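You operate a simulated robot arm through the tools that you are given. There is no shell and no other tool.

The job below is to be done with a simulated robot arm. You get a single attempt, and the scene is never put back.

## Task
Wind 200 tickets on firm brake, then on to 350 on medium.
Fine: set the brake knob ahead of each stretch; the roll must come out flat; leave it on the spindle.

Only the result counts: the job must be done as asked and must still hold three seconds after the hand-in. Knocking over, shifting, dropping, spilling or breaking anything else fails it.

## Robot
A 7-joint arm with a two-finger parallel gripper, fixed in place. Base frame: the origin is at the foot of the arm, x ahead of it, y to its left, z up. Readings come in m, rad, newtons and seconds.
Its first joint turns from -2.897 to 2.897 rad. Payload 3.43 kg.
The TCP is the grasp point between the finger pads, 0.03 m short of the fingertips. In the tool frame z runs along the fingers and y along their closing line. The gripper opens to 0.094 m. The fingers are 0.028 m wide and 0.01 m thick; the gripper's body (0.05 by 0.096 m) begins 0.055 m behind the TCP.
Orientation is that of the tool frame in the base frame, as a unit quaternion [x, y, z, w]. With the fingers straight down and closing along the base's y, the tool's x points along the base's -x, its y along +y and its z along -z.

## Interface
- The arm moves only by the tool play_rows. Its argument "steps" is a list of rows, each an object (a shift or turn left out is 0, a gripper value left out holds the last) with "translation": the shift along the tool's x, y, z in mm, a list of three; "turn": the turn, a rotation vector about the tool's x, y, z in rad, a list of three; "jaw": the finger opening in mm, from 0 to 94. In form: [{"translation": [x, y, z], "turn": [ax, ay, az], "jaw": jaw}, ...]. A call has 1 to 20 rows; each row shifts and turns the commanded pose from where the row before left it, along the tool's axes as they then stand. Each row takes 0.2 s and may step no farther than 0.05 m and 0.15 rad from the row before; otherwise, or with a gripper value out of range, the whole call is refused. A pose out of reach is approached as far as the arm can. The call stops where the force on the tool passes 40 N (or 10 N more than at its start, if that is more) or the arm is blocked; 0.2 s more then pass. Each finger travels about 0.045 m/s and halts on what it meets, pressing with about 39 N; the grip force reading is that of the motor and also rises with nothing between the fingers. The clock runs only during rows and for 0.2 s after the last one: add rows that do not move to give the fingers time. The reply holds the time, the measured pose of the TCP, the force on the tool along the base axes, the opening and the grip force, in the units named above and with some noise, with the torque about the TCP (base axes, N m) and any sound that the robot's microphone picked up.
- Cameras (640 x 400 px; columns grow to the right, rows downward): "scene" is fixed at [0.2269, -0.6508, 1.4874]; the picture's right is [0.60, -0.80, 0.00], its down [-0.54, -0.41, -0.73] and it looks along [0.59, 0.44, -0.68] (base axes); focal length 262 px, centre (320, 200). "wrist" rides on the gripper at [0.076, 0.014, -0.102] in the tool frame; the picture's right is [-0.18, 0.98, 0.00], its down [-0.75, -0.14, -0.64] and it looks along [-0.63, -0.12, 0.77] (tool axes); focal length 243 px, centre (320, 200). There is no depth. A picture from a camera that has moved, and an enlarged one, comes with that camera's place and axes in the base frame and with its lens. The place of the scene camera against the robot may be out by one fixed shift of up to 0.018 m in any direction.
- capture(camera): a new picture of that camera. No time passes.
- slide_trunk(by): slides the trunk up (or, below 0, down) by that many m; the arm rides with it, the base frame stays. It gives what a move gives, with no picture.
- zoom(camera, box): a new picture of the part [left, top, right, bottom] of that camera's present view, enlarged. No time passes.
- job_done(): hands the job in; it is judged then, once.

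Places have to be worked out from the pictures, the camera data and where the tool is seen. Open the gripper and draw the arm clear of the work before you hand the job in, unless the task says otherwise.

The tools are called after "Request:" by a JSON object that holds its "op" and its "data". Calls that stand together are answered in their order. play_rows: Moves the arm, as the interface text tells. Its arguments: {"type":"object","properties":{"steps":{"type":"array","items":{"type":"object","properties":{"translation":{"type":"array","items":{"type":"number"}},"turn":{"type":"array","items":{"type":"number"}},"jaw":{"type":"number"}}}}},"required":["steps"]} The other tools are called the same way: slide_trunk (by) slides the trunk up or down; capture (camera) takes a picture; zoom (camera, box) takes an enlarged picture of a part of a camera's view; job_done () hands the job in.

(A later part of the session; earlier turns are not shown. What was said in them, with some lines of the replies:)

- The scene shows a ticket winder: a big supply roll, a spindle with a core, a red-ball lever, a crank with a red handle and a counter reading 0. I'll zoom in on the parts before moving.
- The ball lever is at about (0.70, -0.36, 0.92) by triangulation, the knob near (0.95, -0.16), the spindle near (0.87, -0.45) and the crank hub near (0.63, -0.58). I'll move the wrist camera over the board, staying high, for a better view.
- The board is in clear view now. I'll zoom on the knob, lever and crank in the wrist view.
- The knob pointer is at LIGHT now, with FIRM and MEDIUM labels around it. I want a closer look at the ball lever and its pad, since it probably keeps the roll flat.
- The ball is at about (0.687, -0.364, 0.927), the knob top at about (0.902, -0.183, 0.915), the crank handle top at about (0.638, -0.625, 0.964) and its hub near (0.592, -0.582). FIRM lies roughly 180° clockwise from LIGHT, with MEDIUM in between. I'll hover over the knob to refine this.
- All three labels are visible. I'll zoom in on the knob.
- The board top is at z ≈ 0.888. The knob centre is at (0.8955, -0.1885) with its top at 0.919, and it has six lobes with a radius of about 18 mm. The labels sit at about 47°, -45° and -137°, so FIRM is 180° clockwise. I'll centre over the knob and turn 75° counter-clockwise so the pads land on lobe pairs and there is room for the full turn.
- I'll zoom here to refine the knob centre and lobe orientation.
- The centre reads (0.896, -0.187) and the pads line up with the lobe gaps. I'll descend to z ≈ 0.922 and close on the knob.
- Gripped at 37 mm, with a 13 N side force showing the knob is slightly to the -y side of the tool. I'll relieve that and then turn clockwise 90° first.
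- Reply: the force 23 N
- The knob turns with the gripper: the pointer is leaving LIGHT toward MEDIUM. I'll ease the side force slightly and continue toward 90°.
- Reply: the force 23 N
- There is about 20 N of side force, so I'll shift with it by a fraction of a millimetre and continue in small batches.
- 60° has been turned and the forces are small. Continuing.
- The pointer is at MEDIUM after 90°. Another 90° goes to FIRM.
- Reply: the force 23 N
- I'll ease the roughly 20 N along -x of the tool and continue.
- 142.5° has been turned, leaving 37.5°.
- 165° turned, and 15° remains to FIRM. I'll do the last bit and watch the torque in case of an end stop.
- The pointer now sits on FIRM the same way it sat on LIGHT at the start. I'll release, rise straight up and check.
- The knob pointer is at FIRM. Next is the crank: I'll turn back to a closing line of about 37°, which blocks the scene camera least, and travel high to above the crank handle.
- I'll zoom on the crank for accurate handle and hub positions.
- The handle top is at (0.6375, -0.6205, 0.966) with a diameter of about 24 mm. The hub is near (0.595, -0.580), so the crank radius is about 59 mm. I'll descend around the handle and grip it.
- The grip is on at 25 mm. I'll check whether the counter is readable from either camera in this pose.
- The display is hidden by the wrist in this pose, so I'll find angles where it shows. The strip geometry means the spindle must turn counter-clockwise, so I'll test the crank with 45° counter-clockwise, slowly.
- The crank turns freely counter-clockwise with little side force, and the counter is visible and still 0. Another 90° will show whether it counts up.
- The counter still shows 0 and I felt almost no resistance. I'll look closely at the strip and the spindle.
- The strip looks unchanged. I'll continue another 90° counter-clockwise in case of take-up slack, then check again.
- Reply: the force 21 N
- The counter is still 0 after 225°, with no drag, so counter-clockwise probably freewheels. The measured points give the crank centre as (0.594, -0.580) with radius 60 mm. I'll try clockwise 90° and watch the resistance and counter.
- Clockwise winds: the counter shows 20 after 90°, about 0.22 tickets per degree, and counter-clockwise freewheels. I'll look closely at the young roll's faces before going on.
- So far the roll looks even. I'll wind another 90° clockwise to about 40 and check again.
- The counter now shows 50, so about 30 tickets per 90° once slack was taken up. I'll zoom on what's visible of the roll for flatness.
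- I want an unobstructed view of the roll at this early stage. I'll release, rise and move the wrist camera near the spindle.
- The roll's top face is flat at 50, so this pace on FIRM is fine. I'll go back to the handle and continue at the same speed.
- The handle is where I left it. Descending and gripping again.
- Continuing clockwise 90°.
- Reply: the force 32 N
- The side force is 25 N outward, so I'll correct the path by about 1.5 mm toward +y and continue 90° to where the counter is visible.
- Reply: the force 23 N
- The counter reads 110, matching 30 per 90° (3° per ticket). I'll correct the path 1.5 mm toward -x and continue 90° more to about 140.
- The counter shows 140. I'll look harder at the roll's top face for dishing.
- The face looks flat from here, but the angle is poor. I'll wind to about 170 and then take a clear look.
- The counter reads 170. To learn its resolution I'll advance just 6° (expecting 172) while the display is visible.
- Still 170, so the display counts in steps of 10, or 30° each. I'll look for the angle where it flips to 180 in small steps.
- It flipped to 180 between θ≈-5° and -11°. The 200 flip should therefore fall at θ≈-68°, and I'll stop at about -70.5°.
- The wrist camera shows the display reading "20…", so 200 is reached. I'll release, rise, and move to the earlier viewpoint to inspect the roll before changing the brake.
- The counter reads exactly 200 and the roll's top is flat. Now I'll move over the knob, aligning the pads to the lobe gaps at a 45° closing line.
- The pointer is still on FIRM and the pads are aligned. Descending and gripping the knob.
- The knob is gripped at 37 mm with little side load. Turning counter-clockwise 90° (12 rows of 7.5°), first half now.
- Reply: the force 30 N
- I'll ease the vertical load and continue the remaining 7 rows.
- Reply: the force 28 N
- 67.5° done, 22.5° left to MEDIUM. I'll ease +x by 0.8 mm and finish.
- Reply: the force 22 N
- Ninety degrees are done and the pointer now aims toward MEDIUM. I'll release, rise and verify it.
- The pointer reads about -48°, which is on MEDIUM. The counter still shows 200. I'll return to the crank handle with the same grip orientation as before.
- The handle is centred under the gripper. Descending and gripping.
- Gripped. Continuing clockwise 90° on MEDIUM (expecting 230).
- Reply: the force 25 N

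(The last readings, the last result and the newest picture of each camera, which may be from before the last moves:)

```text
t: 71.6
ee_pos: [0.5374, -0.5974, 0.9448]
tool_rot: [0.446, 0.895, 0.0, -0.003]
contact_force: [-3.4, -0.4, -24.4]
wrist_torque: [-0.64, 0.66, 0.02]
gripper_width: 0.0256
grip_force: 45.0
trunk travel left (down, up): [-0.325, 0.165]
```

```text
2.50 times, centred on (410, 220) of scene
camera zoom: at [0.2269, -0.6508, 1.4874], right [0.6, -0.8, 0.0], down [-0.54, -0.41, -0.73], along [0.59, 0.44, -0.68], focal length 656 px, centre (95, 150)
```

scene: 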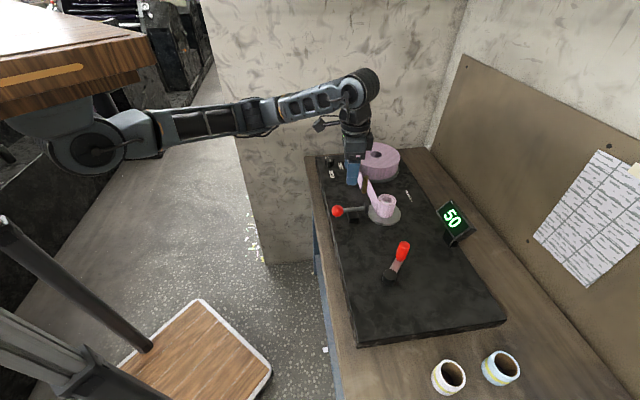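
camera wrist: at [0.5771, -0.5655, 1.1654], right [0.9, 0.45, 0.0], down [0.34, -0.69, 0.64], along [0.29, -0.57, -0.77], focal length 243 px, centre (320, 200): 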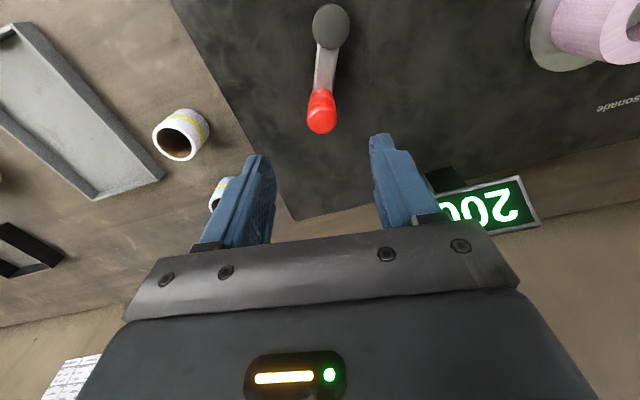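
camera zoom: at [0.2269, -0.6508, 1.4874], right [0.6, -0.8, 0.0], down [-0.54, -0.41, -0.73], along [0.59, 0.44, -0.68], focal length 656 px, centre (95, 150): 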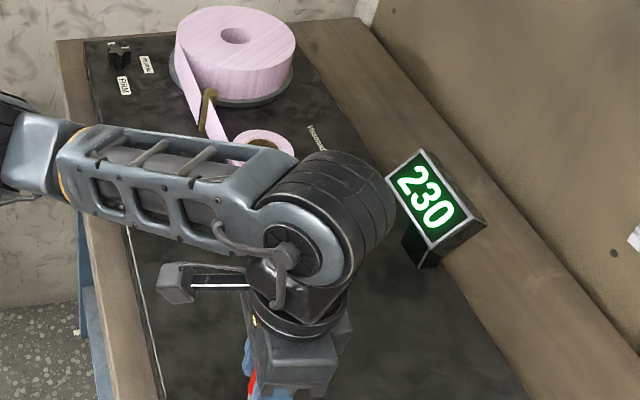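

230 as expected. I'll ease the vertical load and continue 90°.

Request:
{"op": "play_rows", "data": {"steps": [{"translation": [0, 0, 1]}, {"translation": [14.17, 6.67, 0]}, {"translation": [11.96, 10.11, 0]}, {"translation": [8.94, 12.86, 0]}, {"translation": [5.31, 14.74, 0]}, {"translation": [1.31, 15.61, 0]}, {"translation": [-2.77, 15.42, 0]}, {}]}}

Request:
{"op": "zoom", "data": {"camera": "scene", "box": [320, 140, 500, 300]}}

Request:
{"op": "zoom", "data": {"camera": "wrist", "box": [480, 20, 640, 270]}}

```text
t: 73.4
ee_pos: [0.5708, -0.5224, 0.9459]
tool_rot: [0.445, 0.896, 0.0, 0.002]
contact_force: [5.5, -19.4, -10.3]
wrist_torque: [-0.07, -1.29, -0.02]
gripper_width: 0.0254
grip_force: 45.3
trunk travel left (down, up): [-0.325, 0.165]
```

```text
2.50 times, centred on (410, 220) of scene
camera zoom: at [0.2269, -0.6508, 1.4874], right [0.6, -0.8, 0.0], down [-0.54, -0.41, -0.73], along [0.59, 0.44, -0.68], focal length 656 px, centre (95, 150)
```

zoom: 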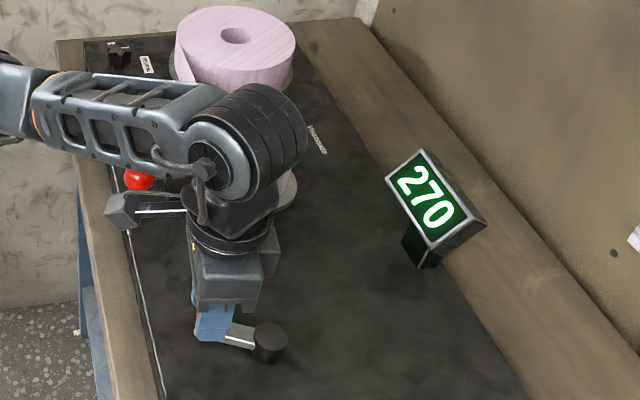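

```text
1.60 times, centred on (560, 145) of wrist
camera zoom: at [0.5375, -0.4523, 1.0487], right [0.9, 0.45, 0.0], down [0.34, -0.69, 0.64], along [0.29, -0.58, -0.77], focal length 388 px, centre (-64, 288)
```

zoom: 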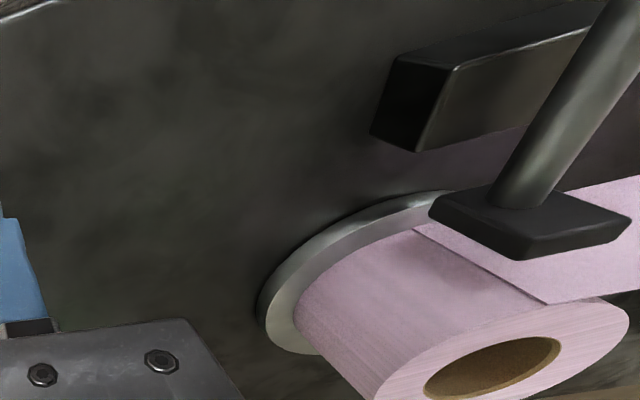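

The counter shows 270, one step ahead of a constant rate, because tickets per turn rise as the roll grows. 350 should come roughly 170–200° further on. First I'll check the roll's face, since the core edge looks different.

Request:
{"op": "zoom", "data": {"camera": "wrist", "box": [560, 150, 640, 270]}}

Request:
{"op": "zoom", "data": {"camera": "scene", "box": [370, 170, 430, 230]}}

```text
3.33 times, centred on (600, 210) of wrist
camera zoom: at [0.5375, -0.4523, 1.0487], right [0.9, 0.45, 0.0], down [0.34, -0.69, 0.64], along [0.29, -0.58, -0.77], focal length 809 px, centre (-613, 167)
```

zoom: 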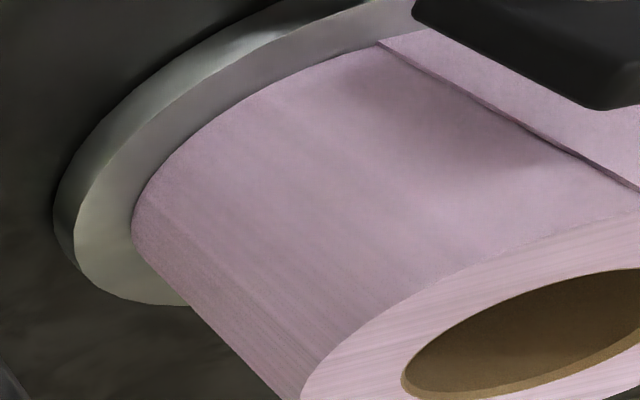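

```text
6.67 times, centred on (400, 200) of scene
camera zoom: at [0.2269, -0.6508, 1.4874], right [0.6, -0.8, 0.0], down [-0.54, -0.41, -0.73], along [0.59, 0.44, -0.68], focal length 1750 px, centre (-213, 200)
```

zoom: 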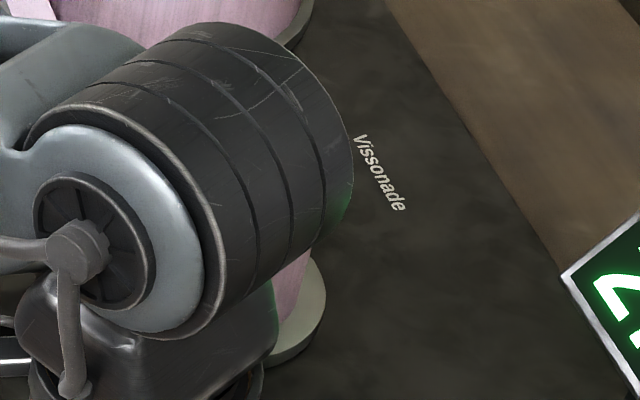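

The core rim now shows, and the roll edge in the scene view might be slightly flared. I'll release and take a clear look before going further.

Request:
{"op": "play_rows", "data": {"steps": [{"jaw": 60}, {"jaw": 60}, {"jaw": 60}, {"jaw": 60}, {"translation": [0, 0, -35]}, {"translation": [0, 0, -40]}, {"translation": [0, 0, -40]}, {"translation": [5.4, 44, 0]}, {"translation": [5.4, 44, 0]}, {"translation": [5.4, 44, 0]}, {"translation": [5.4, 44, 0]}, {"translation": [5.4, 44, 0]}, {}]}}

Request:
{"op": "zoom", "data": {"camera": "wrist", "box": [270, 120, 390, 240]}}

Request:
{"op": "zoom", "data": {"camera": "scene", "box": [325, 180, 410, 235]}}

Request:
{"op": "zoom", "data": {"camera": "scene", "box": [370, 170, 490, 290]}}

```text
t: 76.2
ee_pos: [0.7283, -0.3689, 1.0599]
tool_rot: [0.446, 0.895, 0.0, -0.001]
contact_force: [0.5, 0.7, -0.2]
wrist_torque: [-0.04, 0.03, 0.02]
gripper_width: 0.0601
grip_force: 0.1
trunk travel left (down, up): [-0.325, 0.165]
```

```text
3.33 times, centred on (330, 180) of wrist
camera zoom: at [0.6949, -0.299, 1.1629], right [0.9, 0.45, 0.0], down [0.34, -0.69, 0.64], along [0.29, -0.57, -0.77], focal length 809 px, centre (287, 267)
```

zoom: 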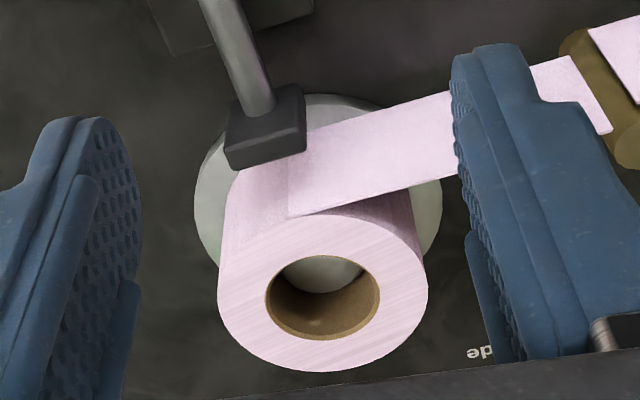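

```text
7.27 times, centred on (368, 208) of scene
camera zoom: at [0.2269, -0.6508, 1.4874], right [0.6, -0.8, 0.0], down [-0.54, -0.41, -0.73], along [0.59, 0.44, -0.68], focal length 1909 px, centre (-26, 146)
```

zoom: 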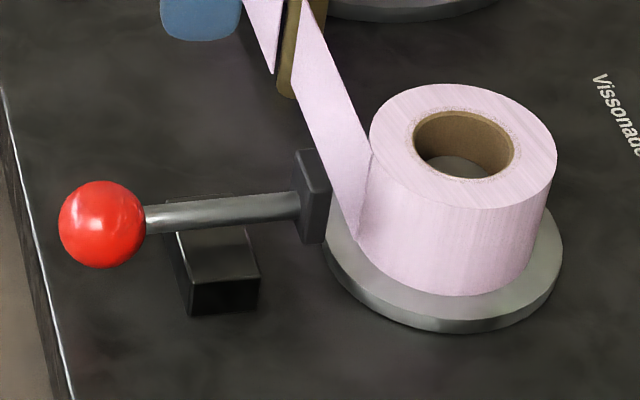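

```text
3.33 times, centred on (430, 230) of scene
camera zoom: at [0.2269, -0.6508, 1.4874], right [0.6, -0.8, 0.0], down [-0.54, -0.41, -0.73], along [0.59, 0.44, -0.68], focal length 875 px, centre (-47, 100)
```

zoom: 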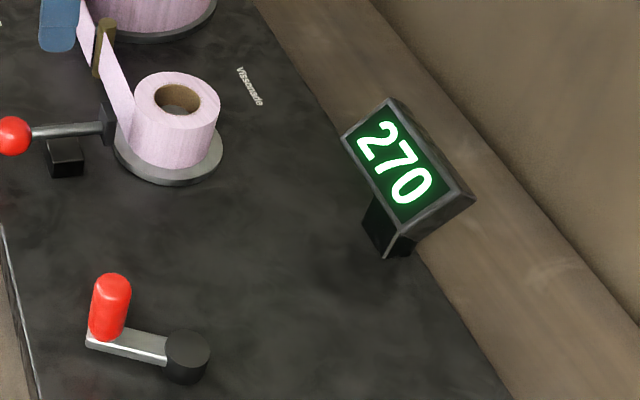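

The roll's top face is flat and clear of the pad; the visible core is just the growing annulus. I'll return to the handle and grip again.

Request:
{"op": "play_rows", "data": {"steps": [{"translation": [-5.4, -44, 0]}, {"translation": [-5.4, -44, 0]}, {"translation": [-5.4, -44, 0]}, {"translation": [-5.4, -44, 0]}, {"translation": [-5.4, -44, 0]}, {"translation": [0, 0, 0]}, {"translation": [0, 0, 40]}, {"translation": [0, 0, 40]}, {"translation": [0, 0, 20]}, {"translation": [0, 0, 13]}, {"jaw": 18}, {"jaw": 18}, {"jaw": 18}, {"jaw": 18}, {"jaw": 18}, {}]}}

Request:
{"op": "zoom", "data": {"camera": "scene", "box": [320, 140, 500, 300]}}

```text
t: 79.6
ee_pos: [0.5719, -0.522, 0.9457]
tool_rot: [0.446, 0.895, -0.001, 0.0]
contact_force: [-0.2, 2.7, -4.4]
wrist_torque: [-0.78, 0.05, 0.0]
gripper_width: 0.0254
grip_force: 45.4
trunk travel left (down, up): [-0.325, 0.165]
```

```text
2.50 times, centred on (410, 220) of scene
camera zoom: at [0.2269, -0.6508, 1.4874], right [0.6, -0.8, 0.0], down [-0.54, -0.41, -0.73], along [0.59, 0.44, -0.68], focal length 656 px, centre (95, 150)
```

zoom: 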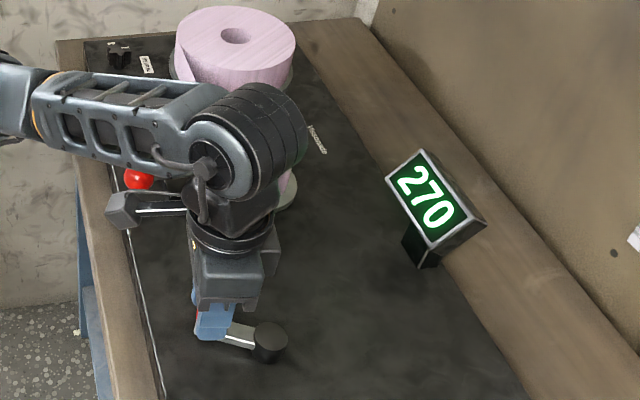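

Gripped at θ≈110° with 270 showing. Advancing 45°.

Request:
{"op": "play_rows", "data": {"steps": [{"translation": [-6.67, 14.17, 0]}, {"translation": [-10.11, 11.96, 0]}, {"translation": [-12.86, 8.94, 0]}, {}]}}

Request:
{"op": "zoom", "data": {"camera": "scene", "box": [420, 180, 490, 240]}}

```text
t: 80.6
ee_pos: [0.6186, -0.5234, 0.9442]
tool_rot: [0.445, 0.896, 0.001, -0.001]
contact_force: [3.3, 8.1, -12.8]
wrist_torque: [0.14, 1.19, 0.02]
gripper_width: 0.0255
grip_force: 44.8
trunk travel left (down, up): [-0.325, 0.165]
```

```text
6.67 times, centred on (455, 210) of scene
camera zoom: at [0.2269, -0.6508, 1.4874], right [0.6, -0.8, 0.0], down [-0.54, -0.41, -0.73], along [0.59, 0.44, -0.68], focal length 1750 px, centre (-580, 133)
```

zoom: 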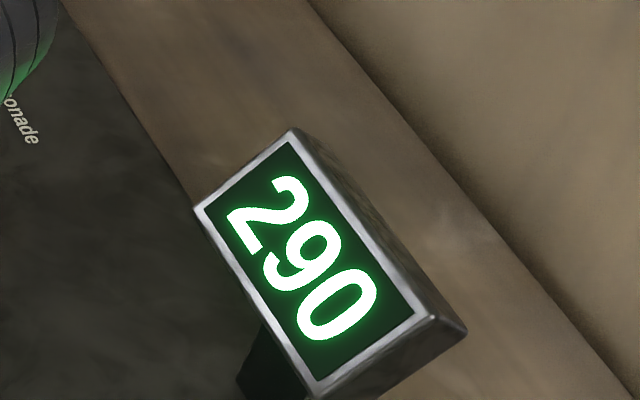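

290 at θ≈65°. Now smaller steps to find the 300 flip.

Request:
{"op": "play_rows", "data": {"steps": [{"translation": [-7.19, 3.14, 0.5]}, {}]}}

Request:
{"op": "zoom", "data": {"camera": "scene", "box": [420, 180, 490, 240]}}

```text
t: 81.2
ee_pos: [0.6247, -0.5271, 0.9462]
tool_rot: [0.446, 0.895, 0.0, -0.001]
contact_force: [5.0, 8.1, -16.8]
wrist_torque: [0.15, 1.22, 0.01]
gripper_width: 0.0254
grip_force: 45.7
trunk travel left (down, up): [-0.325, 0.165]
```

```text
6.67 times, centred on (455, 210) of scene
camera zoom: at [0.2269, -0.6508, 1.4874], right [0.6, -0.8, 0.0], down [-0.54, -0.41, -0.73], along [0.59, 0.44, -0.68], focal length 1750 px, centre (-580, 133)
```

zoom: 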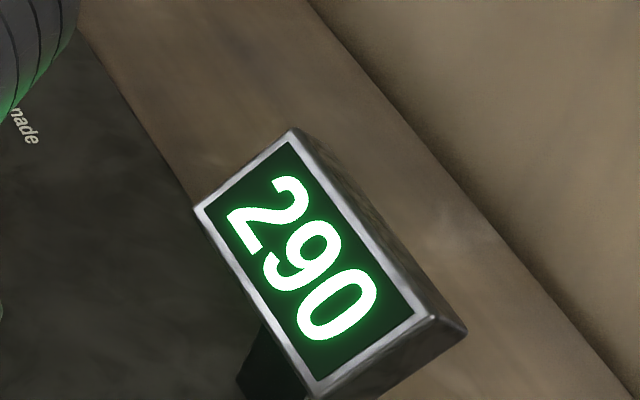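

Still 290; another 7.5°.

Request:
{"op": "play_rows", "data": {"steps": [{"translation": [-7.54, 2.17, 0.3]}, {}]}}

Request:
{"op": "zoom", "data": {"camera": "scene", "box": [420, 180, 490, 240]}}

```text
t: 81.8
ee_pos: [0.6316, -0.5325, 0.9452]
tool_rot: [0.445, 0.896, 0.0, 0.001]
contact_force: [3.7, 4.9, -15.7]
wrist_torque: [1.08, -0.02, 0.01]
gripper_width: 0.0256
grip_force: 45.2
trunk travel left (down, up): [-0.325, 0.165]
```

```text
6.67 times, centred on (455, 210) of scene
camera zoom: at [0.2269, -0.6508, 1.4874], right [0.6, -0.8, 0.0], down [-0.54, -0.41, -0.73], along [0.59, 0.44, -0.68], focal length 1750 px, centre (-580, 133)
```

zoom: 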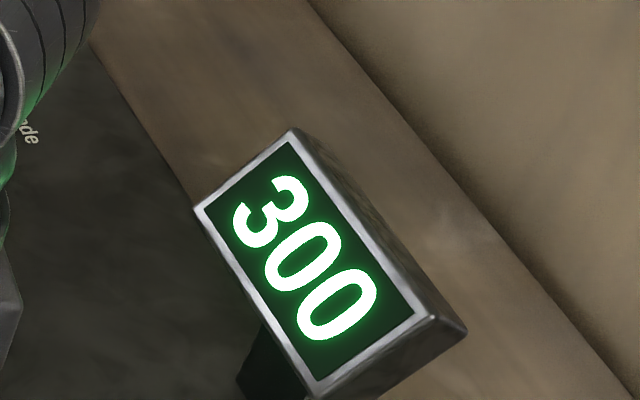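

300 now: the flip is at θ≈53°. I'll advance 37.5° to just before the expected 320 flip.

Request:
{"op": "play_rows", "data": {"steps": [{"translation": [-15.61, 1.31, 0.3]}, {"translation": [-15.42, -2.77, 0]}, {"translation": [-7.31, -2.87, 0]}, {}]}}

Request:
{"op": "zoom", "data": {"camera": "scene", "box": [420, 180, 490, 240]}}

```text
t: 82.8
ee_pos: [0.6514, -0.5668, 0.9462]
tool_rot: [0.446, 0.895, 0.0, 0.0]
contact_force: [3.4, 0.7, -12.7]
wrist_torque: [0.79, -0.61, 0.01]
gripper_width: 0.0256
grip_force: 45.0
trunk travel left (down, up): [-0.325, 0.165]
```

```text
6.67 times, centred on (455, 210) of scene
camera zoom: at [0.2269, -0.6508, 1.4874], right [0.6, -0.8, 0.0], down [-0.54, -0.41, -0.73], along [0.59, 0.44, -0.68], focal length 1750 px, centre (-580, 133)
```

zoom: 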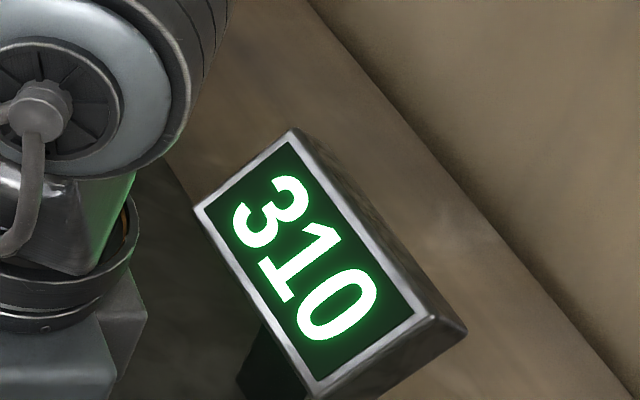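

310 at θ≈12°. Stepping 5° to find the 320 flip.

Request:
{"op": "play_rows", "data": {"steps": [{"translation": [-4.63, -2.43, 0]}, {}]}}

Request:
{"op": "zoom", "data": {"camera": "scene", "box": [420, 180, 490, 240]}}

```text
t: 83.4
ee_pos: [0.6524, -0.5711, 0.9465]
tool_rot: [0.447, 0.895, 0.0, -0.001]
contact_force: [-3.7, -0.4, -10.8]
wrist_torque: [0.47, -0.8, -0.03]
gripper_width: 0.0254
grip_force: 45.1
trunk travel left (down, up): [-0.325, 0.165]
```

```text
6.67 times, centred on (455, 210) of scene
camera zoom: at [0.2269, -0.6508, 1.4874], right [0.6, -0.8, 0.0], down [-0.54, -0.41, -0.73], along [0.59, 0.44, -0.68], focal length 1750 px, centre (-580, 133)
```

zoom: 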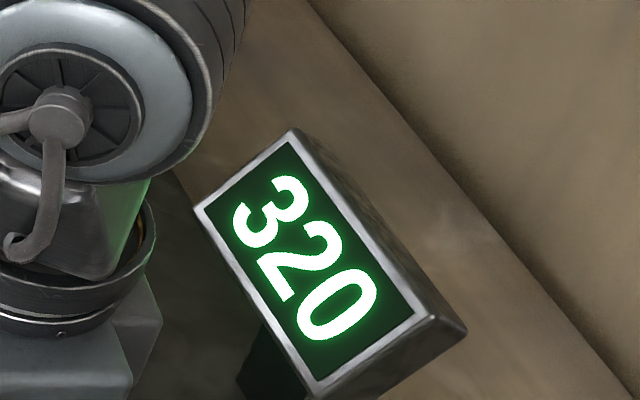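

320 flipped at θ≈9°. At about 0.46 tickets per degree, 350 should come at θ≈-55°. I'll advance 60° to θ≈-53° and read the display in the wrist camera.

Request:
{"op": "play_rows", "data": {"steps": [{"translation": [-12.39, -9.58, 0.3]}, {"translation": [-9.49, -12.46, 0]}, {"translation": [-5.94, -14.49, 0]}, {"translation": [-1.99, -15.54, 0]}, {}]}}

Request:
{"op": "capture", "data": {"camera": "wrist"}}

Request:
{"op": "zoom", "data": {"camera": "wrist", "box": [500, 240, 640, 400]}}

```text
t: 84.6
ee_pos: [0.6283, -0.6279, 0.9474]
tool_rot: [0.445, 0.896, 0.0, 0.0]
contact_force: [2.1, -2.1, 1.2]
wrist_torque: [0.28, -0.89, -0.02]
gripper_width: 0.0258
grip_force: 45.6
trunk travel left (down, up): [-0.325, 0.165]
```

```text
taken
camera wrist: at [0.5938, -0.5572, 1.0489], right [0.9, 0.45, 0.0], down [0.34, -0.69, 0.64], along [0.29, -0.58, -0.77], focal length 243 px, centre (320, 200)
```

wrist: 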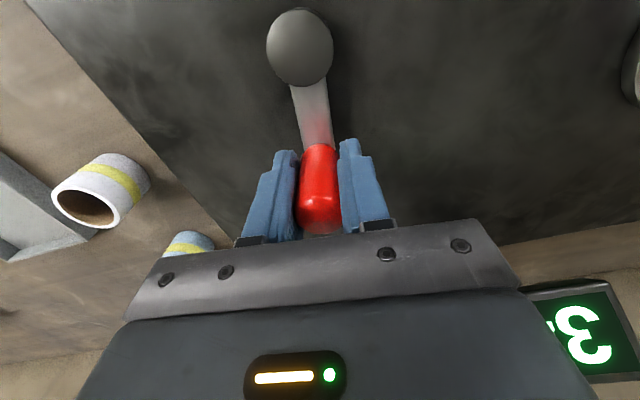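

```text
2.50 times, centred on (570, 320) of wrist
camera zoom: at [0.5938, -0.5572, 1.0489], right [0.9, 0.45, 0.0], down [0.34, -0.69, 0.64], along [0.29, -0.58, -0.77], focal length 606 px, centre (-305, -100)
```

zoom: 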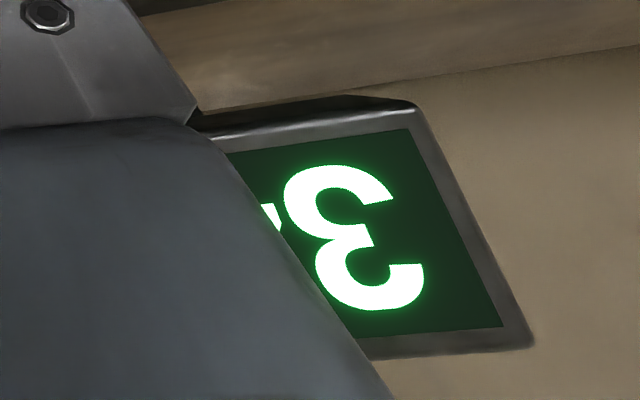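

The wrist camera shows a "3" followed by the sliver of a "4", so it is in the 340s. I'll nudge 4° further and check.

Request:
{"op": "play_rows", "data": {"steps": [{"translation": [0.16, -4.19, 0]}, {}]}}

Request:
{"op": "zoom", "data": {"camera": "wrist", "box": [500, 240, 640, 400]}}

```text
t: 85.2
ee_pos: [0.6244, -0.6299, 0.9461]
tool_rot: [0.446, 0.895, 0.0, 0.0]
contact_force: [5.1, -9.7, 6.4]
wrist_torque: [1.1, -0.22, 0.01]
gripper_width: 0.0255
grip_force: 45.0
trunk travel left (down, up): [-0.325, 0.165]
```

```text
2.50 times, centred on (570, 320) of wrist
camera zoom: at [0.5905, -0.5593, 1.0489], right [0.9, 0.45, 0.0], down [0.34, -0.69, 0.64], along [0.29, -0.58, -0.77], focal length 606 px, centre (-305, -100)
```

zoom: 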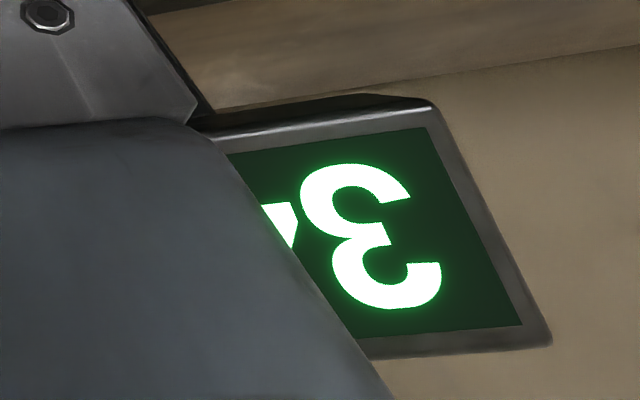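

Still 34x. Another 3°.

Request:
{"op": "play_rows", "data": {"steps": [{"translation": [0.31, -3.13, 0]}, {}]}}

Request:
{"op": "zoom", "data": {"camera": "wrist", "box": [500, 240, 640, 400]}}

```text
t: 85.8
ee_pos: [0.6227, -0.6303, 0.9461]
tool_rot: [0.445, 0.895, 0.0, 0.001]
contact_force: [6.0, -11.0, 10.7]
wrist_torque: [0.85, -0.47, -0.02]
gripper_width: 0.0255
grip_force: 45.2
trunk travel left (down, up): [-0.325, 0.165]
```

```text
2.50 times, centred on (570, 320) of wrist
camera zoom: at [0.5882, -0.5607, 1.0488], right [0.9, 0.45, 0.0], down [0.34, -0.69, 0.64], along [0.29, -0.58, -0.77], focal length 606 px, centre (-305, -100)
```

zoom: 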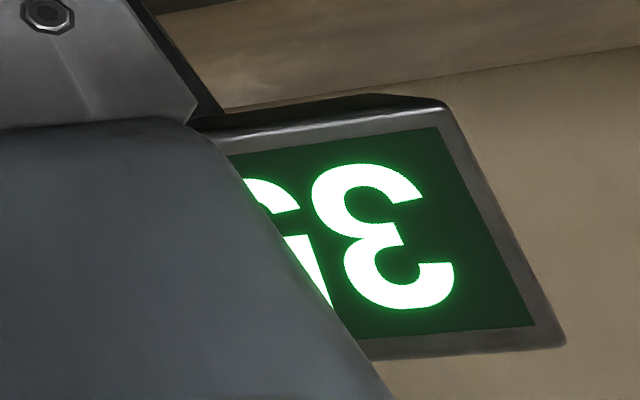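

The second digit is now a "5", so 350 has just been reached. I'll release, lift straight up and check the roll and counter.

Request:
{"op": "play_rows", "data": {"steps": [{"jaw": 60}, {"jaw": 60}, {"jaw": 60}, {"jaw": 60}, {"translation": [0, 0, -35]}, {"translation": [0, 0, -40]}, {"translation": [0, 0, -40]}, {"translation": [19.9, 34.5, 0]}, {"translation": [19.9, 34.5, 0]}, {"translation": [19.9, 34.5, 0]}, {"translation": [19.9, 34.5, 0]}, {"translation": [19.9, 34.5, 0]}, {"translation": [19.9, 34.5, 0]}, {"translation": [19.9, 34.5, 0]}, {}]}}

Request:
{"op": "zoom", "data": {"camera": "wrist", "box": [270, 120, 390, 240]}}

Request:
{"op": "zoom", "data": {"camera": "scene", "box": [325, 180, 410, 235]}}

Request:
{"op": "zoom", "data": {"camera": "scene", "box": [370, 170, 490, 290]}}

```text
t: 89.0
ee_pos: [0.7332, -0.3727, 1.0576]
tool_rot: [0.445, 0.896, 0.0, 0.0]
contact_force: [-0.2, -0.2, 0.3]
wrist_torque: [0.04, 0.0, -0.01]
gripper_width: 0.06
grip_force: 0.0
trunk travel left (down, up): [-0.325, 0.165]
```

```text
3.33 times, centred on (330, 180) of wrist
camera zoom: at [0.6992, -0.302, 1.1616], right [0.9, 0.45, 0.0], down [0.34, -0.69, 0.64], along [0.29, -0.57, -0.77], focal length 809 px, centre (287, 267)
```

zoom: 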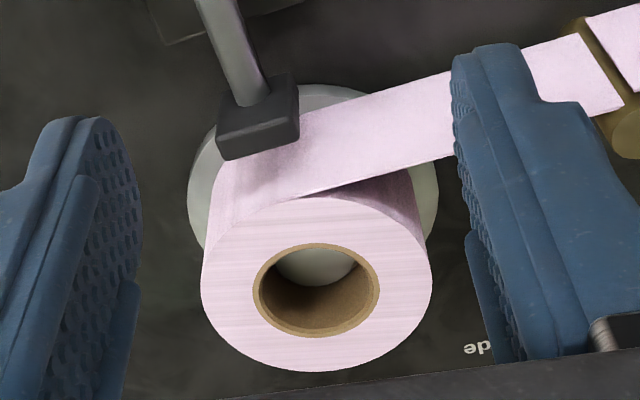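

```text
7.27 times, centred on (368, 208) of scene
camera zoom: at [0.2269, -0.6508, 1.4874], right [0.6, -0.8, 0.0], down [-0.54, -0.41, -0.73], along [0.59, 0.44, -0.68], focal length 1909 px, centre (-26, 146)
```

zoom: 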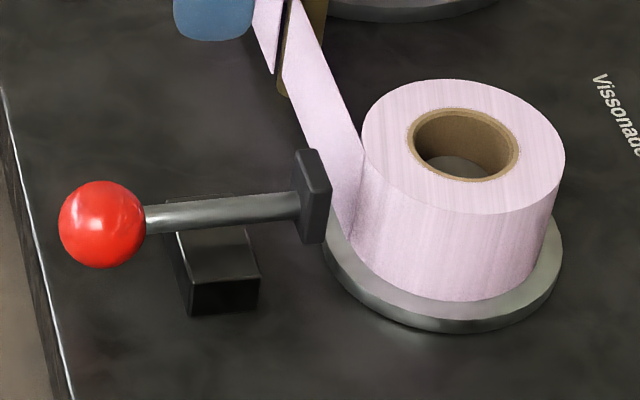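

```text
3.33 times, centred on (430, 230) of scene
camera zoom: at [0.2269, -0.6508, 1.4874], right [0.6, -0.8, 0.0], down [-0.54, -0.41, -0.73], along [0.59, 0.44, -0.68], focal length 875 px, centre (-47, 100)
```

zoom: 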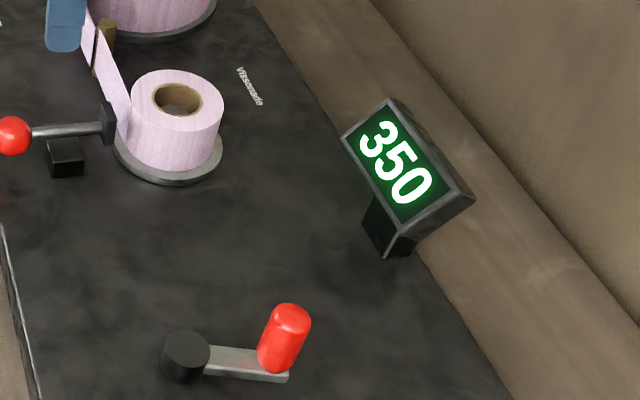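

The counter reads exactly 350, and the top face is flat: the inner and outer rims are concentric to within about a millimetre. The strip and lever are undisturbed and the knob is on MEDIUM. I'll draw the arm clear up and back.

Request:
{"op": "play_rows", "data": {"steps": [{"translation": [0, 0, -40]}, {"translation": [0, 0, -40]}, {"translation": [0, 0, -40]}, {"translation": [0, 0, -30]}, {"translation": [25, -33, 0]}, {"translation": [25, -33, 0]}, {"translation": [25, -33, 0]}, {"translation": [25, -33, 0]}, {"translation": [25, -33, 0]}, {"translation": [25, -33, 0]}, {"jaw": 94}, {}, {}, {}, {}]}}

Request:
{"op": "capture", "data": {"camera": "scene"}}

Request:
{"op": "zoom", "data": {"camera": "scene", "box": [310, 140, 480, 300]}}

Request:
{"op": "zoom", "data": {"camera": "scene", "box": [318, 150, 358, 180]}}

```text
t: 92.2
ee_pos: [0.4825, -0.3762, 1.2112]
tool_rot: [0.446, 0.895, 0.0, 0.0]
contact_force: [0.6, 0.0, -0.2]
wrist_torque: [-0.01, -0.01, -0.01]
gripper_width: 0.0939
grip_force: 0.1
trunk travel left (down, up): [-0.325, 0.165]
```

```text
taken
```

scene: 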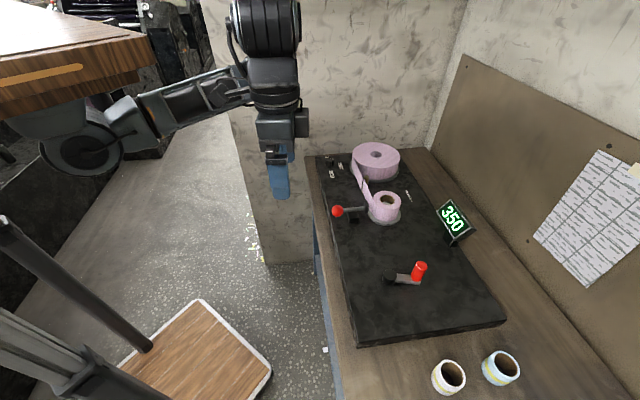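

```text
2.50 times, centred on (395, 220) of scene
camera zoom: at [0.2269, -0.6508, 1.4874], right [0.6, -0.8, 0.0], down [-0.54, -0.41, -0.73], along [0.59, 0.44, -0.68], focal length 656 px, centre (132, 150)
```

zoom: 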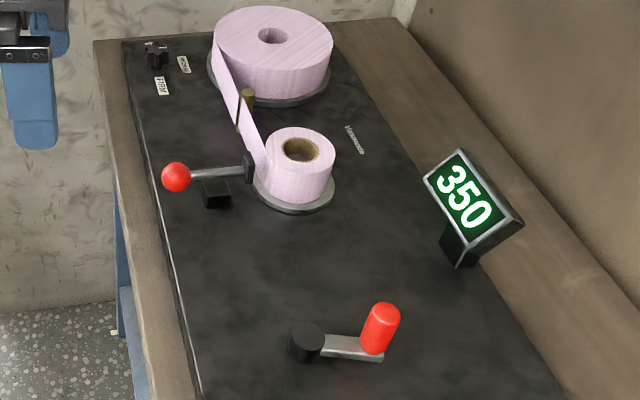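

```text
13.33 times, centred on (338, 165) of scene
camera zoom: at [0.2269, -0.6508, 1.4874], right [0.6, -0.8, 0.0], down [-0.54, -0.41, -0.73], along [0.59, 0.44, -0.68], focal length 3500 px, centre (80, 667)
```

zoom: 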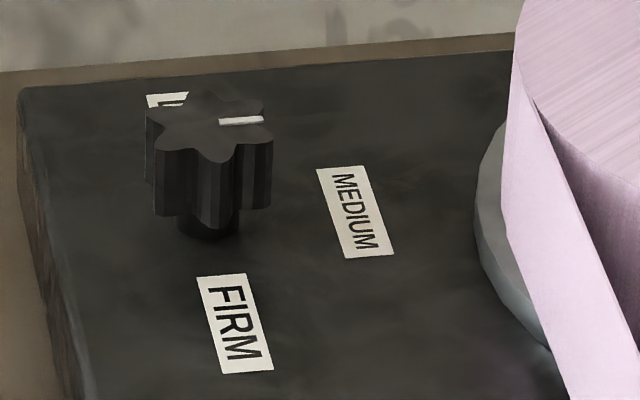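

The arm is clear and the gripper is open. The counter shows 350, the roll is flat and still on the spindle, the knob is on MEDIUM, and nothing else has been disturbed. I'm handing in.

Request:
{"op": "job_done", "data": {}}

```text
The job is handed in.
```

I wound the roll to 200 tickets with the brake on FIRM, then on to 350 with it on MEDIUM, setting the knob before each stretch. The job is handed in, but the hand-in reply gave no verdict.

- **Count:** the counter moves in steps of 10. I stopped within about 3 tickets after it turned to 200, and within about 2 after it turned to 350. The final reading was 350.
- **Roll:** the top face looked flat when I checked it at 50, 200, 270 and 350. At 350 the camera view put it flat to about a millimetre. The roll is still on the spindle, with the strip attached.
- **Knob:** it was left pointing at MEDIUM.
- **Crank direction:** only clockwise turns wind. I first turned it about 225° counter-clockwise by mistake; the counter stayed at 0 and the strip looked unchanged.
- **Red-ball lever:** I did not touch it. I could not tell what it does, and the roll stayed flat without it.

The arm was drawn clear with the gripper open before I handed in, and nothing else was moved.
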